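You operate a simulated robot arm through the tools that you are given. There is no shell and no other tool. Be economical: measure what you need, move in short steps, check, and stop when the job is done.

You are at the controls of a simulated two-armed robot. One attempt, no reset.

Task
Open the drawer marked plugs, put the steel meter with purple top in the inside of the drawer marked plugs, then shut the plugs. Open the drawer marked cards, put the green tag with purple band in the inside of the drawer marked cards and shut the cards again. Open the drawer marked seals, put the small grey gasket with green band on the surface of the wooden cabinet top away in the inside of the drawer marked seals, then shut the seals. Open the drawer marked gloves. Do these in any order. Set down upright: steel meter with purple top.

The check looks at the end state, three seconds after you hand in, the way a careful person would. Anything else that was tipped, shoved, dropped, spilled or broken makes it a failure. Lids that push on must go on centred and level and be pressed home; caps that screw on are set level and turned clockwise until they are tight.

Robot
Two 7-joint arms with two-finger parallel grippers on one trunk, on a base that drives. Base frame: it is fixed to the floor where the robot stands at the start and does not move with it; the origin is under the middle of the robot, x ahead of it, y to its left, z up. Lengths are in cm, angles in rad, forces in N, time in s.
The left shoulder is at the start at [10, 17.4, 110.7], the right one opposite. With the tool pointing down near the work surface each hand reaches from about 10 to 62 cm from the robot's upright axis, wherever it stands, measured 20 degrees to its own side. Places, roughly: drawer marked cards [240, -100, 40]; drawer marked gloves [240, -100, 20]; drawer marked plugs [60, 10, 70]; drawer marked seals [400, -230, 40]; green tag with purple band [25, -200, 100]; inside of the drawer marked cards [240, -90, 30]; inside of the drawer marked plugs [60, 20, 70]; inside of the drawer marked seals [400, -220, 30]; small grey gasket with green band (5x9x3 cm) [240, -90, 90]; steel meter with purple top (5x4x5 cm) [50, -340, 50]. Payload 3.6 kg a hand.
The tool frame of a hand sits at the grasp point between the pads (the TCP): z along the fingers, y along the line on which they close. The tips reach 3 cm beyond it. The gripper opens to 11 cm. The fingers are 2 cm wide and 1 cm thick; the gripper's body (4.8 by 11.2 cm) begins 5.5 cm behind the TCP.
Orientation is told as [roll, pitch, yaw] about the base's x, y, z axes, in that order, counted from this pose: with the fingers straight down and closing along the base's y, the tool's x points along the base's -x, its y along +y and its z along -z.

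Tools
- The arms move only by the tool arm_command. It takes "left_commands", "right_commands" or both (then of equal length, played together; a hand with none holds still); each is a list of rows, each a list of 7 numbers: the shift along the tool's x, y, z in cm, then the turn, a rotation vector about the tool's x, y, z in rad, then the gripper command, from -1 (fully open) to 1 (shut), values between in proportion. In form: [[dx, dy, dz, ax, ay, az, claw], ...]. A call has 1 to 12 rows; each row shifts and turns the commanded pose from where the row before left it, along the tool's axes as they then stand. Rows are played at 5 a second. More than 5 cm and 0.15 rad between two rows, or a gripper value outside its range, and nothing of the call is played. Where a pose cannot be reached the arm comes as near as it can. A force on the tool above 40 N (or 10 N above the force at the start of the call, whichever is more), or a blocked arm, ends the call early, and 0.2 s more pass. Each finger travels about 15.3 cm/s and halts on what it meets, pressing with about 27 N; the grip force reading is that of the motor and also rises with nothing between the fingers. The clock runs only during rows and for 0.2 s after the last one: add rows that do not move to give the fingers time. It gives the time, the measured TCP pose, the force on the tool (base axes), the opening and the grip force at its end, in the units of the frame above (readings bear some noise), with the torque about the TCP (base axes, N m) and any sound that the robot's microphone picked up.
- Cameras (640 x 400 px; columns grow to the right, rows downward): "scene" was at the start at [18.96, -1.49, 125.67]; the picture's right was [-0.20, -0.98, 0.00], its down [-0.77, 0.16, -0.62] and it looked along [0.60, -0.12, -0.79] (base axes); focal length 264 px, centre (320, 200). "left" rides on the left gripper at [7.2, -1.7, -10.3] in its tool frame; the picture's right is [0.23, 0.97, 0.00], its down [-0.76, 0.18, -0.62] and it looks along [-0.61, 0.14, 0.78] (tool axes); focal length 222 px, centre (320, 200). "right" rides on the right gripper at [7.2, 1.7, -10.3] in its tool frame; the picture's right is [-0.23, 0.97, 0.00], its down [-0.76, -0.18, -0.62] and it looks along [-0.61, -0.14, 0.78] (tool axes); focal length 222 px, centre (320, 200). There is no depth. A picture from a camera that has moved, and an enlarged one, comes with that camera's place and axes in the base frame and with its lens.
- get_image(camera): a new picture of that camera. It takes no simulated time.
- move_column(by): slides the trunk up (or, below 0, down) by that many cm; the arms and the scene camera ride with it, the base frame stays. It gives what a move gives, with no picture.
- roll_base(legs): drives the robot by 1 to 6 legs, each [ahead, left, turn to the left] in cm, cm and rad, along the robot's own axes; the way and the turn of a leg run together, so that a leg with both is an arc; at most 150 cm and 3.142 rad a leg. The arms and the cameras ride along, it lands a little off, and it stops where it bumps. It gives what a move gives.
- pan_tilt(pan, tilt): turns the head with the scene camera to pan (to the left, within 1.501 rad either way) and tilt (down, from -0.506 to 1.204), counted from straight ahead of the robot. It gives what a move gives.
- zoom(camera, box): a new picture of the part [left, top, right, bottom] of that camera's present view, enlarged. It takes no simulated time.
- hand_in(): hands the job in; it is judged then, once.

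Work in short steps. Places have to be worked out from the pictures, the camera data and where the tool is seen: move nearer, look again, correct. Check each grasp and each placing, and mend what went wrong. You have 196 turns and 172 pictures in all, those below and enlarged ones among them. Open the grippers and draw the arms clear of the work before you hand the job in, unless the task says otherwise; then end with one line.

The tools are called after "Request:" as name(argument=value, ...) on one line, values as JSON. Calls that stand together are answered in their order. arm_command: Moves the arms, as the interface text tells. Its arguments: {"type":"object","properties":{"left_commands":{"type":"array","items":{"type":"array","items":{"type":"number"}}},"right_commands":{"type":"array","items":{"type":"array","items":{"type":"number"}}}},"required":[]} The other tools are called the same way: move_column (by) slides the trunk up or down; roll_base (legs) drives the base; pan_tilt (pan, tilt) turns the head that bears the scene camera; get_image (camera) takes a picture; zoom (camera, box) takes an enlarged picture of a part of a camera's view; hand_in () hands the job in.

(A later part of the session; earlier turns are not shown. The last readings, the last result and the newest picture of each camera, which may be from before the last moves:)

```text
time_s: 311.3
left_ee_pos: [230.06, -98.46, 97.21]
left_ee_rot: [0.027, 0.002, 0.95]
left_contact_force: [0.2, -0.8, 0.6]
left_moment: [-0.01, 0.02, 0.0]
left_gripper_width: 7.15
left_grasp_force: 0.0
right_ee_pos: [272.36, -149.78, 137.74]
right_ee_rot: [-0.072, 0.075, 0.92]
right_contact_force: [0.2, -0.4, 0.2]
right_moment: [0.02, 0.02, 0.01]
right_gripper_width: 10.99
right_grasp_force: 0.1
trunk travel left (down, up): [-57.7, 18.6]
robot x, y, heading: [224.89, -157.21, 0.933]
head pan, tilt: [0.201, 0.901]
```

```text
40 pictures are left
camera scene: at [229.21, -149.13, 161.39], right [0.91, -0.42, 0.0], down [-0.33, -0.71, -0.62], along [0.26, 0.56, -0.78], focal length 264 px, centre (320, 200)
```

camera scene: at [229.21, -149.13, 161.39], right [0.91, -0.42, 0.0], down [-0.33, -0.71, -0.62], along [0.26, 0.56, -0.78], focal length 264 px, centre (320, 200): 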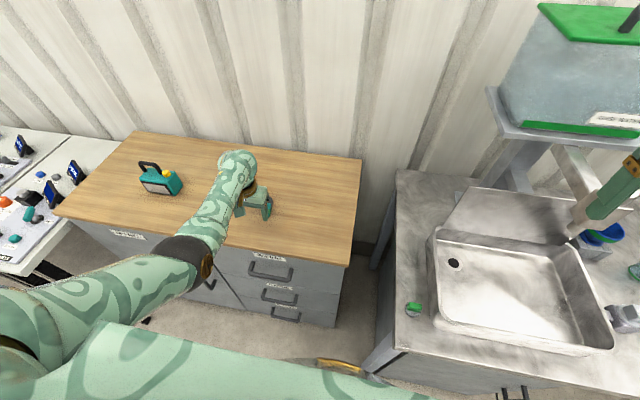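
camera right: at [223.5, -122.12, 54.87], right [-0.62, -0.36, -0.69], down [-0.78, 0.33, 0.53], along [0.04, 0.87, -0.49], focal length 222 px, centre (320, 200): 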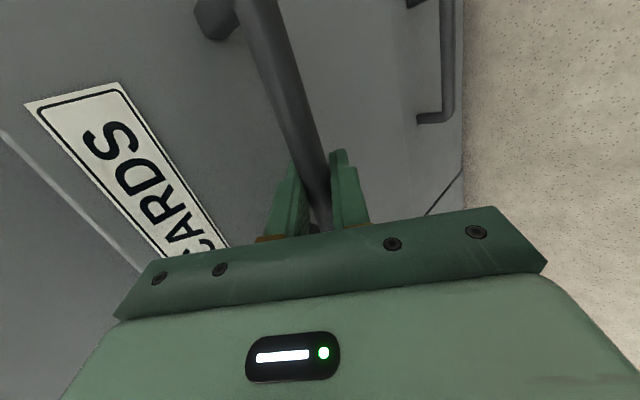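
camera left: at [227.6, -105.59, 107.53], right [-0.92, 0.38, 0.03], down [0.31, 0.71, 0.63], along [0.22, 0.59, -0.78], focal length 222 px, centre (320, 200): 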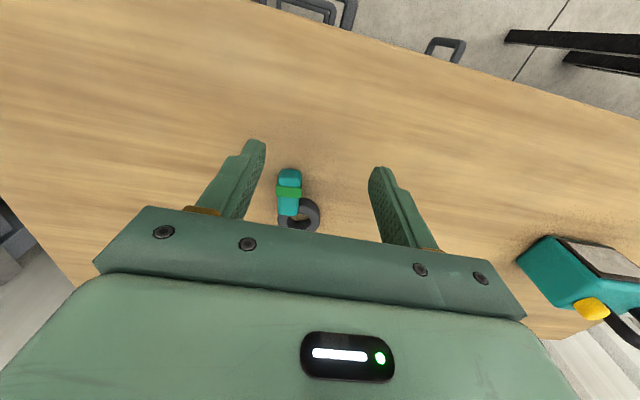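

Now the gasket is 7.5 cm ahead. I reach forward with the arm.

Request:
arm_command(left_commands=[[-2, -0.9, 0, 0, 0, 0, -0.3], [-2, 0, 0, 0, 0, 0, -0.3], [-2, 0, 0, 0, 0, 0, -0.3], [-1.5, 0, 0, 0, 0, 0, -0.3], [0, 0, 0, 0, 0, 0, -0.3]])

Request:
move_column(by=-4)

Request:
get_image(camera="left")

```text
time_s: 312.5
left_ee_pos: [233.09, -95.75, 97.17]
left_ee_rot: [0.027, 0.002, 0.95]
left_contact_force: [0.6, -0.1, 0.4]
left_moment: [0.01, -0.01, 0.02]
left_gripper_width: 7.17
left_grasp_force: 0.1
left hand out of reach, approached as far as the arm can: row 3, 4
right_ee_pos: [272.4, -149.86, 137.57]
right_ee_rot: [-0.071, 0.076, 0.92]
right_contact_force: [0.2, -0.2, -0.6]
right_moment: [-0.03, 0.02, -0.02]
right_gripper_width: 11.0
right_grasp_force: 0.0
trunk travel left (down, up): [-57.7, 18.6]
robot x, y, heading: [224.83, -157.32, 0.931]
head pan, tilt: [0.201, 0.901]
```

```text
time_s: 313.3
left_ee_pos: [233.09, -95.81, 93.17]
left_ee_rot: [0.029, 0.002, 0.952]
left_contact_force: [0.3, -0.2, 0.1]
left_moment: [0.01, 0.02, 0.03]
left_gripper_width: 7.16
left_grasp_force: 0.1
right_ee_pos: [272.44, -149.72, 133.54]
right_ee_rot: [-0.071, 0.074, 0.92]
right_contact_force: [0.4, -0.5, 0.6]
right_moment: [0.02, -0.01, -0.03]
right_gripper_width: 10.98
right_grasp_force: 0.1
trunk travel left (down, up): [-53.7, 22.6]
robot x, y, heading: [225.07, -157.2, 0.931]
head pan, tilt: [0.201, 0.901]
```

```text
39 pictures are left
camera left: at [230.56, -102.87, 103.57], right [-0.92, 0.38, 0.03], down [0.31, 0.71, 0.63], along [0.22, 0.59, -0.78], focal length 222 px, centre (320, 200)
```

left: 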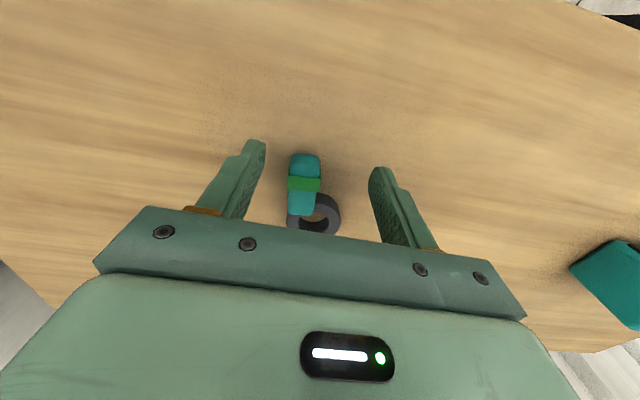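

Block centre is at (235.2,-93.8), 2.9 cm beyond the fingers. I nudge the base forward 2.7 and lower 3 cm.

Request:
roll_base(legs=[[2.7, -0.4, 0]])

Request:
arm_command(left_commands=[[0, 0, 1, 0, 0, 0, -0.3], [0, 0, 1, 0, 0, 0, -0.3], [0, 0, 0.7, 0, 0, 0, -0.3], [0, 0, 0, 0, 0, 0, -0.3]])

Request:
get_image(camera="left")

```text
time_s: 314.1
left_ee_pos: [234.93, -93.92, 93.37]
left_ee_rot: [0.029, 0.0, 0.952]
left_contact_force: [0.3, -0.2, -0.3]
left_moment: [-0.03, 0.0, -0.02]
left_gripper_width: 7.16
left_grasp_force: 0.0
right_ee_pos: [274.15, -148.1, 133.78]
right_ee_rot: [-0.072, 0.073, 0.92]
right_contact_force: [0.2, 0.0, -0.8]
right_moment: [0.02, -0.06, -0.01]
right_gripper_width: 11.0
right_grasp_force: 0.0
trunk travel left (down, up): [-53.7, 22.6]
robot x, y, heading: [226.86, -155.54, 0.937]
head pan, tilt: [0.201, 0.901]
```

```text
time_s: 315.1
left_ee_pos: [233.81, -94.28, 91.27]
left_ee_rot: [0.028, -0.001, 0.95]
left_contact_force: [3.5, 1.3, 13.2]
left_moment: [-0.33, -0.58, 0.11]
left_gripper_width: 7.22
left_grasp_force: 0.7
left hand out of reach, approached as far as the arm can: row 2, 3
right_ee_pos: [274.5, -148.14, 133.72]
right_ee_rot: [-0.072, 0.074, 0.919]
right_contact_force: [0.3, -0.3, -0.3]
right_moment: [0.0, -0.02, -0.02]
right_gripper_width: 11.03
right_grasp_force: 0.1
trunk travel left (down, up): [-53.7, 22.6]
robot x, y, heading: [227.08, -155.24, 0.933]
head pan, tilt: [0.201, 0.901]
```

```text
38 pictures are left
camera left: at [231.33, -101.28, 101.58], right [-0.92, 0.38, 0.03], down [0.31, 0.71, 0.63], along [0.22, 0.59, -0.78], focal length 222 px, centre (320, 200)
```

left: 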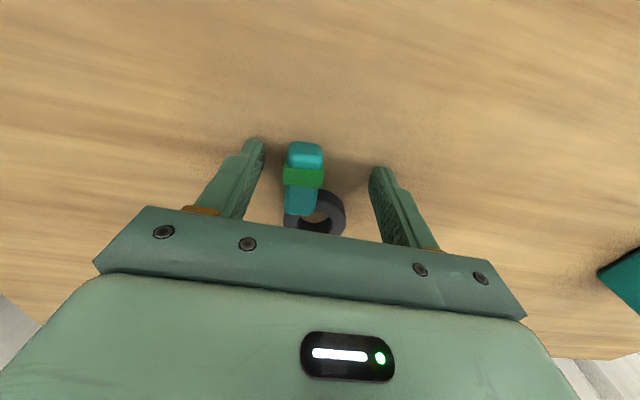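

Fingertips touch the wood (z≈88.3). I raise 0.4, centre 0.8 cm right, and close on the block.

Request:
arm_command(left_commands=[[-0.5, -0.8, -0.4, 0, 0, 0, -0.3], [0, 0, 0, 0, 0, 0, 0.2], [0, 0, 0, 0, 0, 0, 0.6], [0, 0, 0, 0, 0, 0, 1], [0, 0, 0, 0, 0, 0, 1]])

Request:
get_image(camera="left")

```text
time_s: 316.3
left_ee_pos: [234.61, -94.29, 91.57]
left_ee_rot: [0.031, -0.001, 0.953]
left_contact_force: [0.1, 0.3, 0.2]
left_moment: [0.0, 0.01, 0.0]
left_gripper_width: 2.05
left_grasp_force: 27.2
right_ee_pos: [274.4, -147.97, 133.63]
right_ee_rot: [-0.072, 0.077, 0.92]
right_contact_force: [-0.1, 0.1, 0.2]
right_moment: [0.04, 0.01, -0.01]
right_gripper_width: 10.99
right_grasp_force: 0.0
trunk travel left (down, up): [-53.7, 22.6]
robot x, y, heading: [227.14, -155.32, 0.931]
head pan, tilt: [0.201, 0.901]
```

```text
37 pictures are left
camera left: at [232.14, -101.44, 101.85], right [-0.92, 0.38, 0.03], down [0.31, 0.71, 0.63], along [0.22, 0.59, -0.78], focal length 222 px, centre (320, 200)
```

left: 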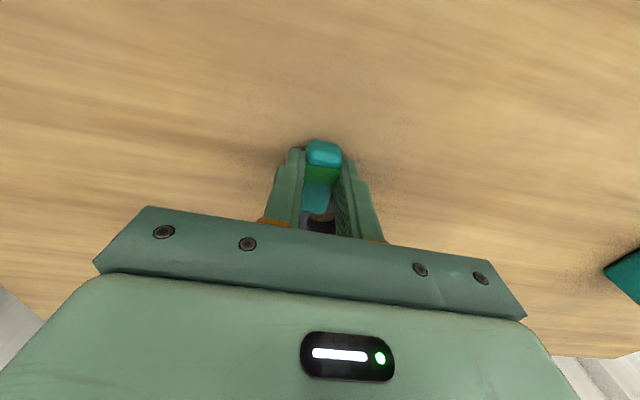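

Gasket held (2.05 cm). I lift with the trunk, back off 40 cm, lower the trunk, and bring the right hand back in front.

Request:
move_column(by=10)

Request:
roll_base(legs=[[-42, 0, 0]])

Request:
move_column(by=-32)

Request:
arm_command(right_commands=[[-0.5, 2, 2, 0, 0, 0, -1], [-0.5, 2, 2, 0, 0, 0, -1], [-0.5, 2, 2, 0, 0, 0, -1], [-0.5, 2, 2, 0, 0, 0, -1], [-0.5, 2, 2, 0, 0, 0, -1], [-0.5, 2, 2, 0, 0, 0, -1], [-0.5, 2, 2, 0, 0, 0, -1], [-0.5, 2, 2, 0, 0, 0, -1], [-0.5, 2, 2, 0, 0, 0, -1], [-0.5, 2, 2, 0, 0, 0, -1], [-0.5, 2, 2, 0, 0, 0, -1], [0, 0, 0, 0, 0, 0, -1]])

Request:
get_image(camera="scene")

```text
time_s: 317.6
left_ee_pos: [234.6, -94.17, 102.22]
left_ee_rot: [0.03, -0.013, 0.951]
left_contact_force: [-0.3, 0.2, -0.5]
left_moment: [-0.01, -0.01, -0.02]
left_gripper_width: 2.1
left_grasp_force: 26.9
right_ee_pos: [274.37, -148.02, 143.62]
right_ee_rot: [-0.072, 0.074, 0.92]
right_contact_force: [0.7, 0.1, 0.0]
right_moment: [-0.01, -0.02, 0.0]
right_gripper_width: 10.99
right_grasp_force: 0.1
trunk travel left (down, up): [-63.7, 12.6]
robot x, y, heading: [227.23, -155.41, 0.936]
head pan, tilt: [0.201, 0.901]
```

```text
time_s: 320.2
left_ee_pos: [209.59, -128.31, 102.3]
left_ee_rot: [0.029, -0.01, 0.95]
left_contact_force: [-0.6, 0.1, -0.1]
left_moment: [-0.04, 0.0, 0.01]
left_gripper_width: 2.07
left_grasp_force: 26.9
right_ee_pos: [249.07, -181.99, 143.7]
right_ee_rot: [-0.071, 0.075, 0.917]
right_contact_force: [-0.3, 0.0, 0.7]
right_moment: [-0.01, -0.02, 0.04]
right_gripper_width: 10.99
right_grasp_force: 0.0
trunk travel left (down, up): [-63.7, 12.6]
robot x, y, heading: [201.9, -188.94, 0.932]
head pan, tilt: [0.201, 0.901]
```

```text
time_s: 323.4
left_ee_pos: [208.4, -129.88, 64.17]
left_ee_rot: [0.031, 0.11, 0.95]
left_contact_force: [0.0, 0.0, 0.2]
left_moment: [0.04, -0.03, -0.02]
left_gripper_width: 2.07
left_grasp_force: 27.1
right_ee_pos: [249.0, -181.99, 111.61]
right_ee_rot: [-0.07, 0.076, 0.919]
right_contact_force: [0.3, 0.8, 0.6]
right_moment: [-0.02, 0.04, 0.04]
right_gripper_width: 10.98
right_grasp_force: 0.0
trunk travel left (down, up): [-31.7, 44.6]
robot x, y, heading: [201.59, -189.39, 0.936]
head pan, tilt: [0.201, 0.901]
```

```text
time_s: 326.0
left_ee_pos: [208.32, -129.94, 64.2]
left_ee_rot: [0.031, 0.109, 0.95]
left_contact_force: [-0.1, 0.6, -0.6]
left_moment: [0.0, -0.01, -0.02]
left_gripper_width: 2.1
left_grasp_force: 26.2
right_ee_pos: [235.3, -166.67, 87.84]
right_ee_rot: [-0.071, 0.075, 0.917]
right_contact_force: [-0.4, -0.3, 0.8]
right_moment: [-0.01, -0.04, 0.01]
right_gripper_width: 11.01
right_grasp_force: 0.1
trunk travel left (down, up): [-31.7, 44.6]
robot x, y, heading: [201.63, -189.14, 0.932]
head pan, tilt: [0.201, 0.901]
```

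```text
36 pictures are left
camera scene: at [209.26, -176.71, 135.18], right [0.9, -0.43, 0.0], down [-0.33, -0.71, -0.62], along [0.26, 0.56, -0.78], focal length 264 px, centre (320, 200)
```

scene: 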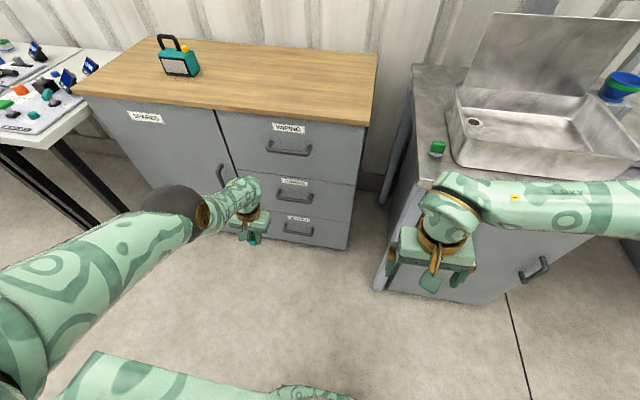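

Right hand is in place; I turn it 1.43 and tilt, for the GLOVES handle.

Request:
arm_command(right_commands=[[0.3, 1, 0, 0, 0, -0.145, -1], [0.3, 1, 0, 0, 0, -0.145, -1], [0.3, 1, 0, 0, 0, -0.145, -1], [0, 0, 0, 0, 0, -0.145, -1], [0, 0, 0, 0, 0, -0.145, -1], [0, 0, 0, 0, 0, -0.145, -1], [0, 0, 0, 0, 0, -0.145, -1], [0, 0, 0, 0, 0, -0.145, -1], [0, 0, 0, 0, 0, -0.145, -1], [0, 0, 0, 0, 0, -0.125, -1], [0, 0, 0, 0.14, 0, 0, 0.1], [0, 0, 0, 0.14, 0, 0, 0.1]])

Request:
arm_command(right_commands=[[0, 0, 0, 0.14, 0, 0, 0.1], [0, 0, 0, 0.14, 0, 0, 0.1], [0, 0, 0, 0, 0, 0, 0.1]])

Request:
move_column(by=-31)

Request:
get_image(camera="right")

```text
time_s: 328.6
left_ee_pos: [208.22, -129.85, 64.13]
left_ee_rot: [0.033, 0.109, 0.949]
left_contact_force: [-0.4, 0.2, 0.4]
left_moment: [-0.01, 0.0, -0.01]
left_gripper_width: 2.1
left_grasp_force: 27.1
right_ee_pos: [232.09, -165.94, 87.63]
right_ee_rot: [-0.24, 0.093, 2.141]
right_contact_force: [0.1, 0.9, -0.3]
right_moment: [-0.03, 0.01, 0.02]
right_gripper_width: 4.98
right_grasp_force: 0.2
right hand out of reach, approached as far as the arm can: row 9, 10
trunk travel left (down, up): [-31.7, 44.6]
robot x, y, heading: [201.37, -189.49, 0.931]
head pan, tilt: [0.201, 0.901]
```

```text
time_s: 329.4
left_ee_pos: [208.32, -129.81, 64.17]
left_ee_rot: [0.032, 0.109, 0.95]
left_contact_force: [0.6, 0.5, 0.0]
left_moment: [-0.02, -0.02, -0.03]
left_gripper_width: 2.07
left_grasp_force: 27.1
right_ee_pos: [232.02, -165.95, 87.67]
right_ee_rot: [-0.519, 0.091, 2.141]
right_contact_force: [-0.1, 0.2, 0.9]
right_moment: [-0.01, 0.02, 0.0]
right_gripper_width: 4.95
right_grasp_force: 0.1
trunk travel left (down, up): [-31.7, 44.6]
robot x, y, heading: [201.37, -189.54, 0.929]
head pan, tilt: [0.201, 0.901]
```

```text
time_s: 332.5
left_ee_pos: [201.39, -139.33, 19.48]
left_ee_rot: [0.039, 0.505, 0.954]
left_contact_force: [0.0, -0.6, 0.2]
left_moment: [0.0, 0.01, 0.02]
left_gripper_width: 2.08
left_grasp_force: 27.1
right_ee_pos: [234.56, -164.5, 56.39]
right_ee_rot: [-0.584, 0.092, 2.079]
right_contact_force: [0.1, 0.2, -0.1]
right_moment: [-0.02, -0.02, 0.01]
right_gripper_width: 4.94
right_grasp_force: 0.0
trunk travel left (down, up): [-0.7, 75.6]
robot x, y, heading: [201.68, -189.58, 0.934]
head pan, tilt: [0.201, 0.901]
```

```text
35 pictures are left
camera right: at [231.38, -173.83, 64.83], right [-0.8, -0.24, -0.55], down [-0.56, 0.62, 0.55], along [0.21, 0.75, -0.63], focal length 222 px, centre (320, 200)
```

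right: 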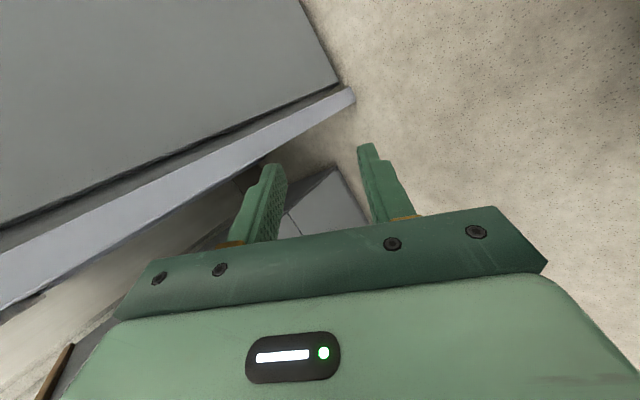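

The left hand sank to z≈19 (clear of the floor). I now lower the right hand toward handle height, testing its reach here in free space.

Request:
arm_command(right_commands=[[0, 1.29, 1.95, 0, 0, 0, 0.1], [0, 1.29, 1.95, 0, 0, 0, 0.1], [0, 1.29, 1.95, 0, 0, 0, 0.1], [0, 1.29, 1.95, 0, 0, 0, 0.1], [0, 1.29, 1.95, 0, 0, 0, 0.1], [0, 1.29, 1.95, 0, 0, 0, 0.1], [0, 1.29, 1.95, 0, 0, 0, 0.1], [0, 1.29, 1.95, 0, 0, 0, 0.1], [0, 1.29, 1.95, 0, 0, 0, 0.1], [0, 1.29, 1.95, 0, 0, 0, 0.1], [0, 0, 0, 0, 0, 0, 0.1]], left_commands=[[0, 0, -1.5, 0, 0, 0, 1], [0, 0, -1.5, 0, 0, 0, 1], [0, 0, -1.5, 0, 0, 0, 1], [0, 0, -1.5, 0, 0, 0, 1], [0, 0, -1.5, 0, 0, 0, 1], [0, 0, -1.5, 0, 0, 0, 1], [0, 0, -1.5, 0, 0, 0, 1], [0, 0, -1.5, 0, 0, 0, 1], [0, 0, -1.5, 0, 0, 0, 1], [0, 0, -1.5, 0, 0, 0, 1], [0, 0, 0, 0, 0, 0, 1]])

Request:
roll_base(legs=[[0, 28, 0]])

Request:
get_image(camera="right")

Request:
get_image(camera="scene")

```text
time_s: 334.9
left_ee_pos: [207.81, -130.38, 27.43]
left_ee_rot: [0.04, 0.508, 0.952]
left_contact_force: [0.1, 0.2, -0.2]
left_moment: [-0.01, -0.03, 0.03]
left_gripper_width: 2.08
left_grasp_force: 27.1
left hand out of reach, approached as far as the arm can: row 1, 2, 3, 4, 5, 6, 7, 8, 9, 10
right_ee_pos: [228.05, -161.7, 39.06]
right_ee_rot: [-0.515, 0.095, 2.138]
right_contact_force: [-0.2, -0.1, 0.1]
right_moment: [-0.01, -0.01, 0.0]
right_gripper_width: 4.98
right_grasp_force: 0.1
right hand out of reach, approached as far as the arm can: row 4, 5, 6, 7, 8, 9, 10
trunk travel left (down, up): [-0.7, 75.6]
robot x, y, heading: [201.62, -189.58, 0.932]
head pan, tilt: [0.201, 0.901]
```

```text
time_s: 336.9
left_ee_pos: [184.88, -113.53, 27.44]
left_ee_rot: [0.041, 0.508, 0.956]
left_contact_force: [-0.5, -0.1, -1.3]
left_moment: [0.03, -0.01, 0.01]
left_gripper_width: 2.07
left_grasp_force: 26.8
right_ee_pos: [205.02, -144.68, 39.05]
right_ee_rot: [-0.515, 0.094, 2.141]
right_contact_force: [0.2, -0.7, 0.3]
right_moment: [-0.02, 0.04, 0.03]
right_gripper_width: 4.93
right_grasp_force: 0.1
trunk travel left (down, up): [-0.7, 75.6]
robot x, y, heading: [178.53, -172.49, 0.936]
head pan, tilt: [0.201, 0.901]
```

```text
34 pictures are left
camera right: at [202.96, -153.72, 47.95], right [-0.81, -0.31, -0.5], down [-0.57, 0.61, 0.56], along [0.13, 0.73, -0.67], focal length 222 px, centre (320, 200)
```

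right: 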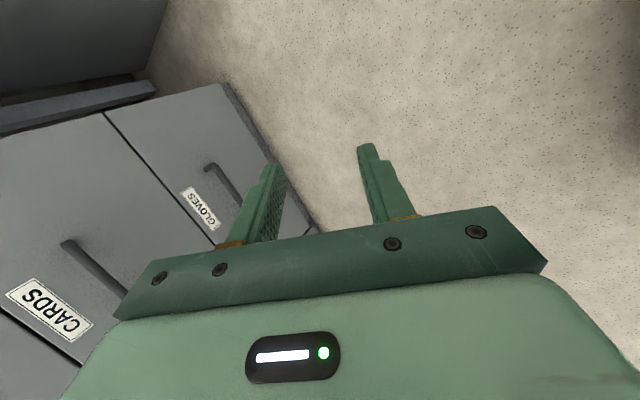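

```text
33 pictures are left
camera scene: at [196.74, -145.84, 102.43], right [0.91, -0.42, 0.0], down [-0.33, -0.71, -0.62], along [0.26, 0.56, -0.78], focal length 264 px, centre (320, 200)
```

scene: 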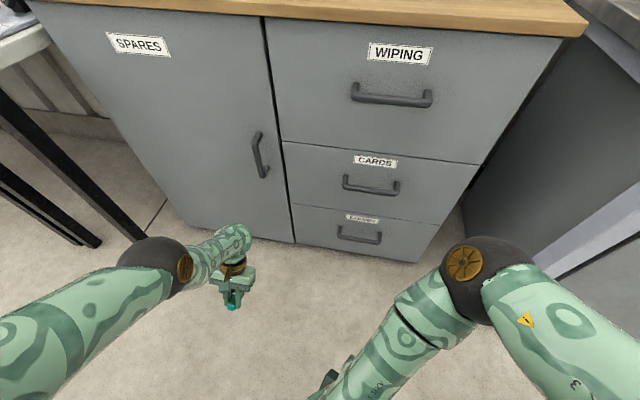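

In this pose the right hand bottoms out at z≈39. I return it to plain fingers-down, which should reach lower, and will hook the GLOVES bar from behind with closed fingers.

Request:
arm_command(right_commands=[[0, 0, 0, -0.13, 0, 0.05, 1], [0, 0, 0, -0.13, 0, 0.05, 1], [0, 0, 0, -0.13, 0, 0.05, 1], [0, 0, 0, -0.13, 0, 0.05, 1], [0, 0, 0, 0, 0, 0.145, 1], [0, -1, 0, 0, 0, 0.145, 1], [0, -1, 0, 0, 0, 0.145, 1], [0, -1, 0, 0, 0, 0.145, 1], [0, -1, 0, 0, 0, 0.145, 1], [0, -1, 0, 0, 0, 0.145, 1], [0, -1, 0, 0, 0, 0.13, 1], [0, 0, 0, 0, 0, 0, 1]])

Request:
arm_command(right_commands=[[-0.5, 0, 2, 0, 0, 0, 1], [-0.5, 0, 2, 0, 0, 0, 1], [-0.5, 0, 2, 0, 0, 0, 1], [-0.5, 0, 2, 0, 0, 0, 1], [-0.5, 0, 2, 0, 0, 0, 1], [-0.5, 0, 2, 0, 0, 0, 1], [-0.5, 0, 2, 0, 0, 0, 1], [-0.5, 0, 2, 0, 0, 0, 1], [-0.5, 0, 2, 0, 0, 0, 1], [0, 0, 0, 0, 0, 0, 1]])

Request:
get_image(camera="right")

```text
time_s: 339.5
left_ee_pos: [184.88, -113.43, 27.28]
left_ee_rot: [0.04, 0.508, 0.955]
left_contact_force: [-0.2, -0.4, -0.7]
left_moment: [-0.03, 0.05, 0.0]
left_gripper_width: 2.11
left_grasp_force: 27.2
right_ee_pos: [210.93, -145.37, 39.11]
right_ee_rot: [-0.039, 0.017, 0.947]
right_contact_force: [0.4, 0.0, -0.7]
right_moment: [0.01, -0.01, -0.02]
right_gripper_width: 0.02
right_grasp_force: 27.0
trunk travel left (down, up): [-0.7, 75.6]
robot x, y, heading: [178.59, -172.43, 0.927]
head pan, tilt: [0.201, 0.901]
```

```text
time_s: 341.7
left_ee_pos: [184.82, -113.39, 27.32]
left_ee_rot: [0.04, 0.509, 0.955]
left_contact_force: [0.2, -0.2, -0.9]
left_moment: [0.01, 0.0, 0.02]
left_gripper_width: 2.08
left_grasp_force: 27.3
right_ee_pos: [213.85, -142.56, 21.26]
right_ee_rot: [-0.04, 0.019, 0.951]
right_contact_force: [0.4, -0.1, -0.6]
right_moment: [0.0, 0.04, 0.04]
right_gripper_width: 0.0
right_grasp_force: 27.1
trunk travel left (down, up): [-0.7, 75.6]
robot x, y, heading: [178.6, -172.36, 0.932]
head pan, tilt: [0.201, 0.901]
```

```text
32 pictures are left
camera right: at [207.97, -147.19, 31.64], right [-0.66, 0.75, -0.04], down [0.57, 0.54, 0.62], along [0.49, 0.38, -0.79], focal length 222 px, centre (320, 200)
```

right: 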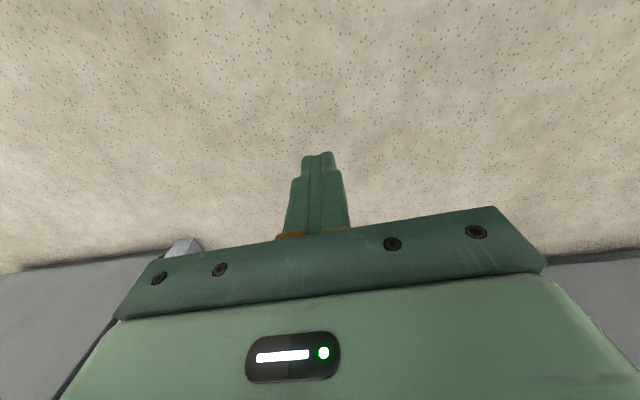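

Plain fingers-down reaches z≈21 easily. GLOVES bar is near (230.3,-108,19.5). I tilt the right fingers slightly forward, and pull the left hand back and upright to clear the SPARES door.

Request:
arm_command(right_commands=[[0, 0, 0, 0, -0.12, 0, 1], [0, 0, 0, 0, -0.12, 0, 1], [0, 0, 0, 0, -0.12, 0, 1], [0, 0, -1.5, 0, 0, 0, 1], [0, 0, -1.5, 0, 0, 0, 1], [0, 0, -1.5, 0, 0, 0, 1], [0, 0, -1.5, 0, 0, 0, 1], [0, 0, 0, 0, 0, 0, 1], [0, 0, 0, 0, 0, 0, 1], [0, 0, 0, 0, 0, 0, 1]], left_commands=[[2, 0, 0, 0, -0.13, 0, 1], [2, 0, 0, 0, -0.13, 0, 1], [2, 0, 0, 0, -0.13, 0, 1], [2, 0, 0, 0, -0.12, 0, 1], [2, 0, -1, 0, 0, 0, 1], [2, 0, -1, 0, 0, 0, 1], [2, 0, -1, 0, 0, 0, 1], [1, 0, -1, 0, 0, 0, 1], [1, 0, -1, 0, 0, 0, 1], [0, 0, 0, 0, 0, 0, 1]])

Request:
roll_base(legs=[[20, 7.5, 0]])

Request:
get_image(camera="right")

Request:
get_image(camera="scene")

```text
time_s: 343.9
left_ee_pos: [181.4, -114.57, 16.7]
left_ee_rot: [0.036, -0.004, 0.936]
left_contact_force: [0.2, 0.0, 0.1]
left_moment: [0.0, -0.05, -0.02]
left_gripper_width: 2.09
left_grasp_force: 26.6
left hand out of reach, approached as far as the arm can: row 1, 2, 3, 4, 5, 6, 7, 8, 9
right_ee_pos: [212.5, -139.29, 25.02]
right_ee_rot: [-0.044, -0.337, 0.964]
right_contact_force: [0.1, 0.5, 0.5]
right_moment: [0.03, -0.01, 0.01]
right_gripper_width: 0.0
right_grasp_force: 26.8
right hand out of reach, approached as far as the arm can: row 3, 4, 5, 6, 7
trunk travel left (down, up): [-0.7, 75.6]
robot x, y, heading: [178.88, -172.57, 0.934]
head pan, tilt: [0.201, 0.901]
```

```text
time_s: 345.5
left_ee_pos: [187.46, -93.67, 16.73]
left_ee_rot: [0.034, -0.001, 0.933]
left_contact_force: [-0.1, -1.1, -1.0]
left_moment: [-0.03, 0.02, 0.05]
left_gripper_width: 2.09
left_grasp_force: 26.8
right_ee_pos: [218.62, -118.52, 25.21]
right_ee_rot: [-0.045, -0.336, 0.961]
right_contact_force: [-0.5, 0.7, 0.3]
right_moment: [0.01, -0.02, 0.02]
right_gripper_width: 0.0
right_grasp_force: 26.5
trunk travel left (down, up): [-0.7, 75.6]
robot x, y, heading: [184.77, -151.84, 0.934]
head pan, tilt: [0.201, 0.901]
```

```text
31 pictures are left
camera right: at [210.9, -125.69, 32.4], right [-0.67, 0.74, 0.03], down [0.42, 0.33, 0.85], along [0.62, 0.58, -0.53], focal length 222 px, centre (320, 200)
```

right: 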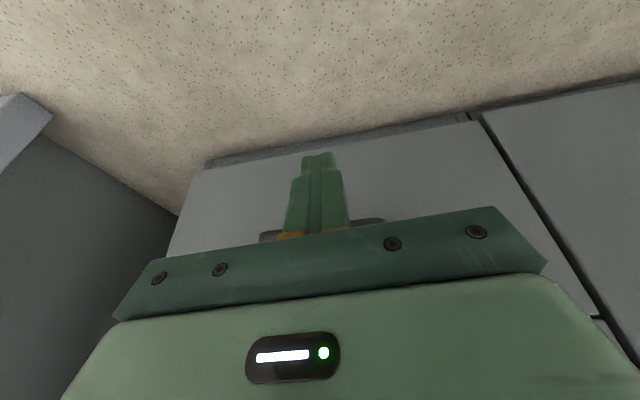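

```text
30 pictures are left
camera scene: at [202.82, -124.99, 102.43], right [0.9, -0.43, 0.0], down [-0.33, -0.71, -0.62], along [0.26, 0.56, -0.78], focal length 264 px, centre (320, 200)
```

scene: 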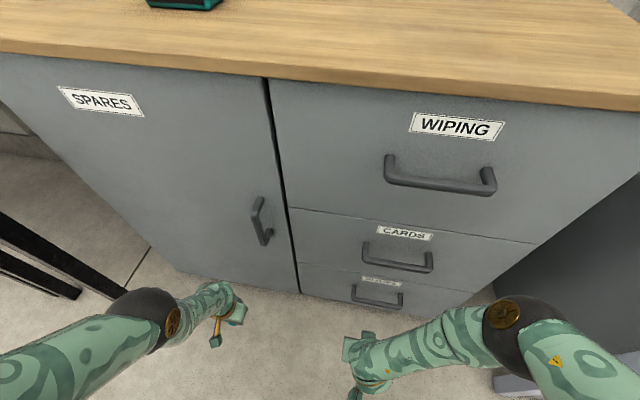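

The bar is laterally centred on my fingers. Plan: raise 3.5 cm, reach forward over the bar until the tip touches the panel, then lower behind the bar and pull.

Request:
move_column(by=3.5)

Request:
arm_command(right_commands=[[-1.9, 0, 0.66, 0, 0, 0, 1], [-1.9, 0, 0.66, 0, 0, 0, 1], [-1.9, 0, 0.66, 0, 0, 0, 1], [-0.95, 0, 0.33, 0, 0, 0, 1], [-0.95, 0, 0.33, 0, 0, 0, 1], [-0.95, 0, 0.33, 0, 0, 0, 1], [-0.95, 0, 0.33, 0, 0, 0, 1], [-0.95, 0, 0.33, 0, 0, 0, 1], [0, 0, 0, 0, 0, 0, 1]])

Request:
get_image(camera="right")

```text
time_s: 346.3
left_ee_pos: [188.63, -92.56, 21.39]
left_ee_rot: [0.035, -0.043, 0.933]
left_contact_force: [0.8, 0.0, -0.6]
left_moment: [0.01, 0.02, 0.0]
left_gripper_width: 2.09
left_grasp_force: 27.3
right_ee_pos: [218.53, -118.39, 28.38]
right_ee_rot: [-0.044, -0.335, 0.96]
right_contact_force: [0.1, 0.2, 0.1]
right_moment: [-0.01, -0.03, 0.01]
right_gripper_width: 0.0
right_grasp_force: 27.5
trunk travel left (down, up): [-4.2, 72.1]
robot x, y, heading: [184.75, -151.25, 0.93]
head pan, tilt: [0.201, 0.901]
```

```text
time_s: 348.3
left_ee_pos: [188.68, -92.45, 21.37]
left_ee_rot: [0.036, -0.042, 0.935]
left_contact_force: [0.3, -0.8, -1.0]
left_moment: [-0.02, -0.01, -0.01]
left_gripper_width: 2.07
left_grasp_force: 27.6
right_ee_pos: [225.07, -109.57, 28.53]
right_ee_rot: [-0.046, -0.333, 0.961]
right_contact_force: [-0.2, -1.2, 0.8]
right_moment: [-0.01, 0.0, -0.01]
right_gripper_width: 0.0
right_grasp_force: 27.4
trunk travel left (down, up): [-4.2, 72.1]
robot x, y, heading: [184.61, -151.43, 0.931]
head pan, tilt: [0.201, 0.901]
```

```text
29 pictures are left
camera right: at [217.39, -116.73, 35.91], right [-0.67, 0.75, 0.03], down [0.42, 0.33, 0.85], along [0.62, 0.58, -0.53], focal length 222 px, centre (320, 200)
```

right: 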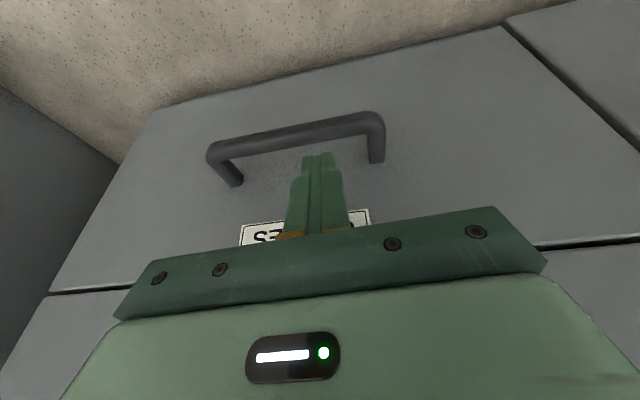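

The fingertip is just past and above the bar. I inch forward until it meets the panel, then lower 3 cm.

Request:
arm_command(right_commands=[[-0.6, 0, 0.2, 0, 0, 0, 1], [-0.6, 0, 0.2, 0, 0, 0, 1], [-0.6, 0, 0.2, 0, 0, 0, 1], [-0.6, 0, 0.2, 0, 0, 0, 1], [0, 0, 0, 0, 0, 0, 1]])

Request:
get_image(camera="right")

```text
time_s: 349.5
left_ee_pos: [188.48, -92.46, 21.47]
left_ee_rot: [0.036, -0.041, 0.935]
left_contact_force: [0.4, 0.5, -0.1]
left_moment: [0.01, 0.01, 0.02]
left_gripper_width: 2.09
left_grasp_force: 26.9
right_ee_pos: [226.57, -107.82, 28.63]
right_ee_rot: [-0.044, -0.336, 0.962]
right_contact_force: [-0.6, -0.6, 0.0]
right_moment: [0.02, 0.0, 0.02]
right_gripper_width: 0.01
right_grasp_force: 27.8
right hand out of reach, approached as far as the arm can: row 4
trunk travel left (down, up): [-4.2, 72.1]
robot x, y, heading: [184.86, -151.28, 0.931]
head pan, tilt: [0.201, 0.901]
```

```text
28 pictures are left
camera right: at [218.9, -115.05, 35.94], right [-0.67, 0.74, 0.03], down [0.42, 0.33, 0.85], along [0.62, 0.58, -0.53], focal length 222 px, centre (320, 200)
```

right: 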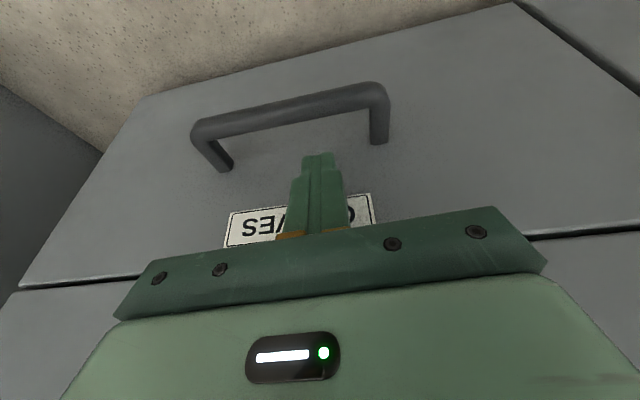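

Combining the evidence (standoff ~6 cm), the tip is already in the gap behind the bar, whose height is ≈23.5–24. I lower the fingertips 5 cm behind it.

Request:
arm_command(right_commands=[[0.33, 0, 0.95, 0, 0, 0, 1], [0.33, 0, 0.95, 0, 0, 0, 1], [0.33, 0, 0.95, 0, 0, 0, 1], [0.33, 0, 0.95, 0, 0, 0, 1], [0.33, 0, 0.95, 0, 0, 0, 1], [0, 0, 0, 0, 0, 0, 1]])

Request:
get_image(camera="right")

```text
time_s: 350.9
left_ee_pos: [188.49, -92.44, 21.4]
left_ee_rot: [0.035, -0.041, 0.934]
left_contact_force: [0.6, -0.7, 0.8]
left_moment: [-0.02, 0.02, 0.03]
left_gripper_width: 2.09
left_grasp_force: 26.7
right_ee_pos: [226.56, -107.85, 28.59]
right_ee_rot: [-0.048, -0.333, 0.961]
right_contact_force: [-0.2, 0.1, 0.0]
right_moment: [-0.04, 0.01, 0.03]
right_gripper_width: 0.01
right_grasp_force: 26.9
right hand out of reach, approached as far as the arm can: row 1, 2, 3, 4, 5
trunk travel left (down, up): [-4.2, 72.1]
robot x, y, heading: [184.81, -151.72, 0.931]
head pan, tilt: [0.201, 0.901]
```

```text
27 pictures are left
camera right: at [218.91, -115.05, 35.93], right [-0.67, 0.74, 0.03], down [0.42, 0.33, 0.85], along [0.62, 0.58, -0.53], focal length 222 px, centre (320, 200)
```

right: 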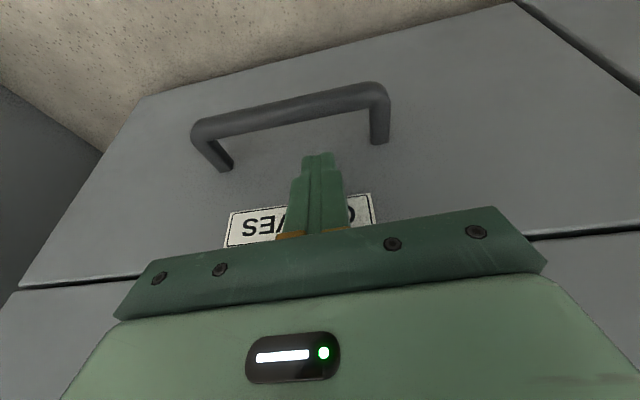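

The arm is at full stretch, so I lower with the trunk instead.

Request:
move_column(by=-4.2)

Request:
get_image(camera="right")

```text
time_s: 351.8
left_ee_pos: [187.43, -94.05, 15.78]
left_ee_rot: [0.034, 0.006, 0.934]
left_contact_force: [-0.8, 0.2, -0.7]
left_moment: [-0.01, 0.0, -0.02]
left_gripper_width: 2.08
left_grasp_force: 27.0
right_ee_pos: [226.53, -107.67, 24.55]
right_ee_rot: [-0.046, -0.334, 0.962]
right_contact_force: [1.8, 2.4, -0.2]
right_moment: [0.05, -0.01, -0.02]
right_gripper_width: 0.0
right_grasp_force: 26.8
trunk travel left (down, up): [0.0, 76.3]
robot x, y, heading: [184.87, -151.61, 0.932]
head pan, tilt: [0.201, 0.901]
```

```text
26 pictures are left
camera right: at [218.93, -114.98, 31.85], right [-0.67, 0.75, 0.03], down [0.42, 0.33, 0.85], along [0.62, 0.58, -0.53], focal length 222 px, centre (320, 200)
```

right: 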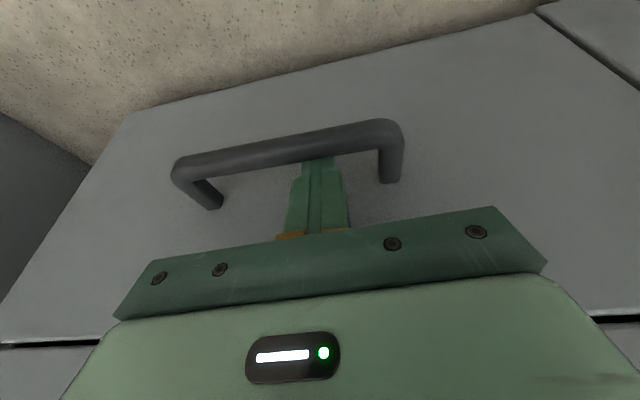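

The fingertip is just behind the bar's top edge but too shallow. I raise, bring the base 6 cm closer while drawing the arm back 6, then go down deeper.

Request:
move_column(by=4.2)

Request:
arm_command(right_commands=[[1.9, 0, -0.66, 0, 0, 0, 1], [1.9, 0, -0.66, 0, 0, 0, 1], [1.9, 0, -0.66, 0, 0, 0, 1], [0, 0, 0, 0, 0, 0, 1]])

Request:
roll_base(legs=[[6, 0, 0]])

Request:
get_image(camera="right")

```text
time_s: 352.6
left_ee_pos: [188.5, -92.41, 21.41]
left_ee_rot: [0.035, -0.041, 0.933]
left_contact_force: [0.7, -0.4, -1.0]
left_moment: [0.0, 0.01, -0.01]
left_gripper_width: 2.05
left_grasp_force: 26.7
right_ee_pos: [226.64, -107.8, 28.57]
right_ee_rot: [-0.046, -0.335, 0.964]
right_contact_force: [-0.4, 0.0, 0.0]
right_moment: [-0.01, -0.03, -0.01]
right_gripper_width: 0.03
right_grasp_force: 26.6
trunk travel left (down, up): [-4.2, 72.1]
robot x, y, heading: [184.94, -151.55, 0.932]
head pan, tilt: [0.201, 0.901]
```

```text
time_s: 353.6
left_ee_pos: [188.54, -92.39, 21.46]
left_ee_rot: [0.037, -0.042, 0.934]
left_contact_force: [-0.4, 0.4, -0.7]
left_moment: [0.02, -0.04, 0.03]
left_gripper_width: 2.06
left_grasp_force: 27.3
right_ee_pos: [223.11, -112.82, 28.82]
right_ee_rot: [-0.047, -0.336, 0.961]
right_contact_force: [-0.3, -0.2, -0.6]
right_moment: [0.01, 0.03, 0.03]
right_gripper_width: 0.0
right_grasp_force: 27.3
trunk travel left (down, up): [-4.2, 72.1]
robot x, y, heading: [185.06, -151.6, 0.931]
head pan, tilt: [0.201, 0.901]
```

```text
time_s: 354.6
left_ee_pos: [192.03, -87.75, 21.35]
left_ee_rot: [0.035, -0.04, 0.933]
left_contact_force: [-0.1, 0.2, -0.5]
left_moment: [-0.04, 0.01, 0.0]
left_gripper_width: 2.09
left_grasp_force: 27.0
right_ee_pos: [226.63, -107.83, 28.78]
right_ee_rot: [-0.045, -0.334, 0.961]
right_contact_force: [0.2, -0.6, -0.3]
right_moment: [-0.03, 0.02, 0.03]
right_gripper_width: 0.0
right_grasp_force: 26.8
trunk travel left (down, up): [-4.2, 72.1]
robot x, y, heading: [188.5, -146.78, 0.929]
head pan, tilt: [0.201, 0.901]
```

```text
25 pictures are left
camera right: at [219.0, -115.08, 36.06], right [-0.67, 0.75, 0.03], down [0.42, 0.33, 0.85], along [0.62, 0.58, -0.53], focal length 222 px, centre (320, 200)
```

right: 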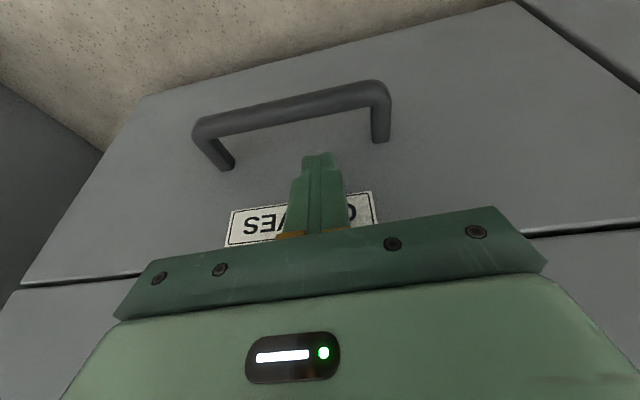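

Re-measured: bar near (228.3,-109.1,21.4). I move forward 1 cm more, lower the trunk fully and the arm 2.5 cm further behind the bar.

Request:
arm_command(right_commands=[[-0.95, 0, 0.33, 0, 0, 0, 1], [0, 0, 0, 0, 0, 0, 1]])

Request:
move_column(by=-4.2)

Request:
arm_command(right_commands=[[0.28, 0, 0.8, 0, 0, 0, 1], [0.28, 0, 0.8, 0, 0, 0, 1], [0.28, 0, 0.8, 0, 0, 0, 1], [0, 0, 0, 0, 0, 0, 1]])

Request:
get_image(camera="right")

```text
time_s: 355.2
left_ee_pos: [192.09, -87.66, 21.44]
left_ee_rot: [0.034, -0.041, 0.935]
left_contact_force: [-0.5, -0.4, -1.7]
left_moment: [0.0, 0.0, -0.01]
left_gripper_width: 2.07
left_grasp_force: 27.2
right_ee_pos: [227.19, -107.17, 28.62]
right_ee_rot: [-0.044, -0.333, 0.961]
right_contact_force: [-0.2, 0.1, 0.0]
right_moment: [-0.01, 0.02, -0.03]
right_gripper_width: 0.0
right_grasp_force: 27.2
trunk travel left (down, up): [-4.2, 72.1]
robot x, y, heading: [188.38, -146.58, 0.928]
head pan, tilt: [0.201, 0.901]
```

```text
time_s: 356.0
left_ee_pos: [192.13, -87.61, 17.33]
left_ee_rot: [0.035, -0.042, 0.935]
left_contact_force: [-0.4, 0.0, -0.6]
left_moment: [-0.05, -0.01, 0.0]
left_gripper_width: 2.07
left_grasp_force: 27.2
right_ee_pos: [227.35, -107.0, 24.48]
right_ee_rot: [-0.046, -0.335, 0.96]
right_contact_force: [-0.3, 0.1, 0.1]
right_moment: [0.02, 0.0, -0.02]
right_gripper_width: 0.0
right_grasp_force: 26.9
trunk travel left (down, up): [0.0, 76.3]
robot x, y, heading: [187.88, -146.76, 0.93]
head pan, tilt: [0.201, 0.901]
```

```text
time_s: 357.0
left_ee_pos: [192.06, -87.66, 17.38]
left_ee_rot: [0.035, -0.042, 0.934]
left_contact_force: [-0.3, -0.6, -0.2]
left_moment: [0.0, -0.02, 0.01]
left_gripper_width: 2.08
left_grasp_force: 27.0
right_ee_pos: [227.33, -107.12, 22.09]
right_ee_rot: [-0.045, -0.333, 0.959]
right_contact_force: [1.9, 2.5, 1.9]
right_moment: [-0.04, 0.01, -0.02]
right_gripper_width: 0.01
right_grasp_force: 27.1
trunk travel left (down, up): [0.0, 76.3]
robot x, y, heading: [188.08, -146.67, 0.931]
head pan, tilt: [0.201, 0.901]
```

```text
24 pictures are left
camera right: at [219.66, -114.33, 29.35], right [-0.67, 0.75, 0.03], down [0.42, 0.33, 0.85], along [0.62, 0.58, -0.53], focal length 222 px, centre (320, 200)
```

right: 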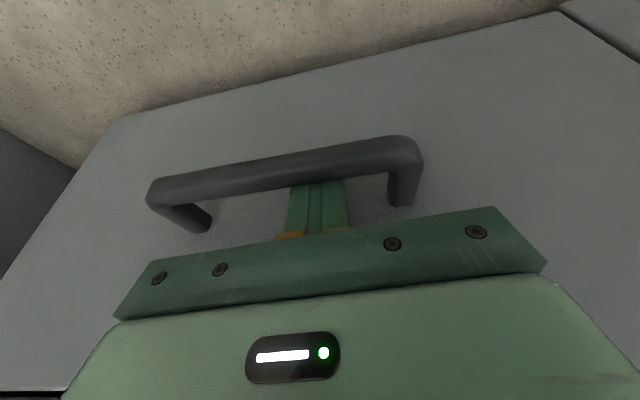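

The fingers are hooked well behind the bar. I pull the base back 16 cm.

Request:
roll_base(legs=[[-8, 0, 0], [-10, 0, 0]])

Request:
get_image(camera="scene")

```text
time_s: 358.9
left_ee_pos: [181.22, -102.38, 17.42]
left_ee_rot: [0.035, -0.041, 0.933]
left_contact_force: [0.1, 0.3, -0.3]
left_moment: [-0.02, -0.06, -0.01]
left_gripper_width: 2.07
left_grasp_force: 27.5
right_ee_pos: [216.32, -121.83, 21.88]
right_ee_rot: [-0.045, -0.333, 0.959]
right_contact_force: [-1.7, 0.5, 3.0]
right_moment: [0.11, -0.11, -0.06]
right_gripper_width: 0.0
right_grasp_force: 26.9
trunk travel left (down, up): [0.0, 76.3]
robot x, y, heading: [177.43, -161.46, 0.925]
head pan, tilt: [0.201, 0.901]
```

```text
23 pictures are left
camera scene: at [195.74, -134.52, 101.69], right [0.9, -0.43, 0.0], down [-0.33, -0.71, -0.62], along [0.26, 0.56, -0.78], focal length 264 px, centre (320, 200)
```

scene: 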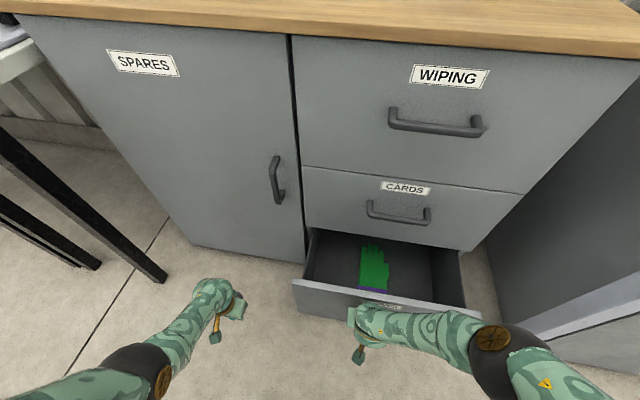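

GLOVES is open with gloves visible. I pull 6 cm more for certainty, then unhook: push 1.5 cm forward, rise, back away.

Request:
roll_base(legs=[[-6, 0, 0]])

Request:
roll_base(legs=[[1.2, 0, 0]])

Request:
move_column(by=12)

Request:
roll_base(legs=[[-40, 0, 0]])

Request:
move_column(by=22)

Request:
pan_tilt(pan=-0.6, tilt=0.5)

Request:
get_image(camera="scene")

```text
time_s: 359.8
left_ee_pos: [177.52, -107.05, 17.23]
left_ee_rot: [0.035, -0.041, 0.934]
left_contact_force: [0.1, -0.3, -0.2]
left_moment: [-0.03, 0.01, -0.02]
left_gripper_width: 2.08
left_grasp_force: 26.9
right_ee_pos: [212.71, -126.53, 21.88]
right_ee_rot: [-0.044, -0.333, 0.963]
right_contact_force: [-1.6, -1.2, 0.8]
right_moment: [0.14, -0.06, -0.1]
right_gripper_width: 0.04
right_grasp_force: 27.2
trunk travel left (down, up): [0.0, 76.3]
robot x, y, heading: [173.99, -166.13, 0.927]
head pan, tilt: [0.201, 0.901]
```

```text
time_s: 360.6
left_ee_pos: [178.3, -106.23, 17.31]
left_ee_rot: [0.035, -0.042, 0.933]
left_contact_force: [-0.9, 0.8, -1.0]
left_moment: [0.01, 0.0, -0.02]
left_gripper_width: 2.07
left_grasp_force: 27.0
right_ee_pos: [213.5, -125.55, 21.96]
right_ee_rot: [-0.043, -0.335, 0.962]
right_contact_force: [0.1, 0.2, 0.1]
right_moment: [0.23, -0.17, -0.06]
right_gripper_width: 0.02
right_grasp_force: 27.2
trunk travel left (down, up): [0.0, 76.3]
robot x, y, heading: [175.04, -165.15, 0.928]
head pan, tilt: [0.201, 0.901]
```

```text
time_s: 362.1
left_ee_pos: [180.77, -102.8, 33.53]
left_ee_rot: [0.034, -0.158, 0.934]
left_contact_force: [0.0, 0.3, -0.5]
left_moment: [-0.01, 0.02, -0.01]
left_gripper_width: 2.1
left_grasp_force: 27.1
right_ee_pos: [214.54, -124.03, 36.6]
right_ee_rot: [-0.043, -0.394, 0.961]
right_contact_force: [0.5, 0.4, -0.3]
right_moment: [0.04, 0.02, 0.01]
right_gripper_width: 0.0
right_grasp_force: 27.2
trunk travel left (down, up): [-12.0, 64.3]
robot x, y, heading: [174.14, -165.08, 0.927]
head pan, tilt: [0.201, 0.901]
```

```text
time_s: 364.5
left_ee_pos: [157.0, -134.16, 33.68]
left_ee_rot: [0.033, -0.159, 0.944]
left_contact_force: [-0.1, 0.2, -0.3]
left_moment: [-0.04, 0.04, -0.01]
left_gripper_width: 2.08
left_grasp_force: 27.0
right_ee_pos: [190.96, -155.12, 36.56]
right_ee_rot: [-0.044, -0.394, 0.972]
right_contact_force: [-0.2, -0.1, 0.0]
right_moment: [0.04, 0.02, -0.01]
right_gripper_width: 0.01
right_grasp_force: 26.8
trunk travel left (down, up): [-12.0, 64.3]
robot x, y, heading: [151.44, -196.54, 0.94]
head pan, tilt: [0.201, 0.901]
```

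```text
time_s: 366.9
left_ee_pos: [160.84, -128.86, 67.53]
left_ee_rot: [0.034, -0.402, 0.942]
left_contact_force: [0.4, -0.1, -0.7]
left_moment: [-0.06, 0.0, -0.01]
left_gripper_width: 2.07
left_grasp_force: 27.4
right_ee_pos: [194.29, -150.58, 71.04]
right_ee_rot: [-0.057, -0.638, 0.976]
right_contact_force: [0.5, 0.7, 0.7]
right_moment: [-0.02, 0.01, -0.04]
right_gripper_width: 0.0
right_grasp_force: 26.4
trunk travel left (down, up): [-34.0, 42.3]
robot x, y, heading: [151.26, -196.37, 0.938]
head pan, tilt: [0.201, 0.901]
```

```text
time_s: 368.0
left_ee_pos: [160.83, -128.92, 67.69]
left_ee_rot: [0.032, -0.401, 0.944]
left_contact_force: [-0.4, 0.0, -0.1]
left_moment: [-0.02, -0.02, 0.02]
left_gripper_width: 2.07
left_grasp_force: 26.9
right_ee_pos: [194.21, -150.55, 71.18]
right_ee_rot: [-0.056, -0.637, 0.977]
right_contact_force: [0.2, 0.0, 0.6]
right_moment: [-0.01, 0.0, -0.01]
right_gripper_width: 0.02
right_grasp_force: 26.5
trunk travel left (down, up): [-34.0, 42.3]
robot x, y, heading: [151.19, -196.58, 0.94]
head pan, tilt: [-0.6, 0.499]
```

```text
22 pictures are left
camera scene: at [163.84, -188.39, 140.9], right [0.33, -0.94, 0.0], down [-0.45, -0.16, -0.88], along [0.83, 0.29, -0.48], focal length 264 px, centre (320, 200)
```

scene: 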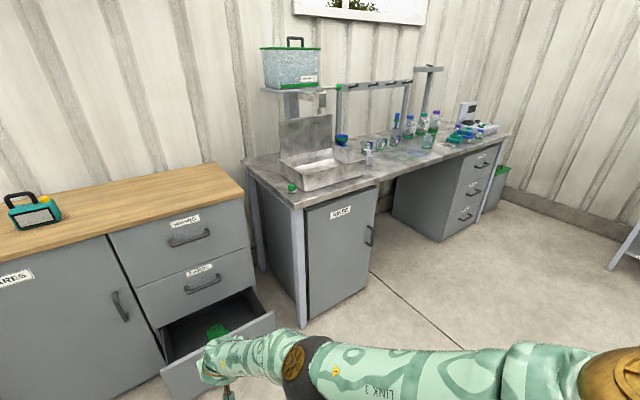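

GLOVES stays open. Now the seals drawer: I zoom on the far drawer stack to read the labels.

Request:
zoom(camera="scene", box=[430, 130, 520, 240])

```text
3.64 times, centred on (475, 185) of scene
camera zoom: at [163.84, -188.39, 140.9], right [0.33, -0.94, 0.0], down [-0.45, -0.16, -0.88], along [0.83, 0.29, -0.48], focal length 962 px, centre (-244, 254)
```

zoom: 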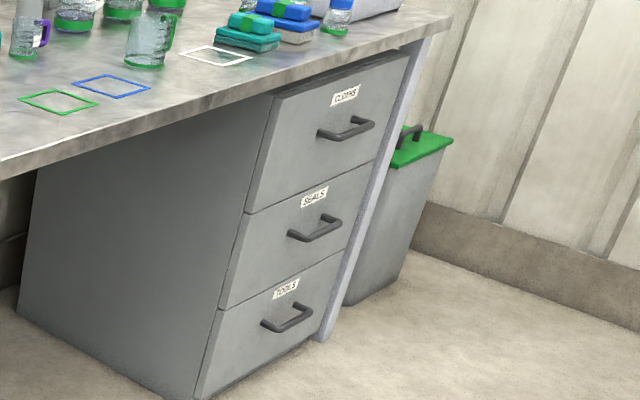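

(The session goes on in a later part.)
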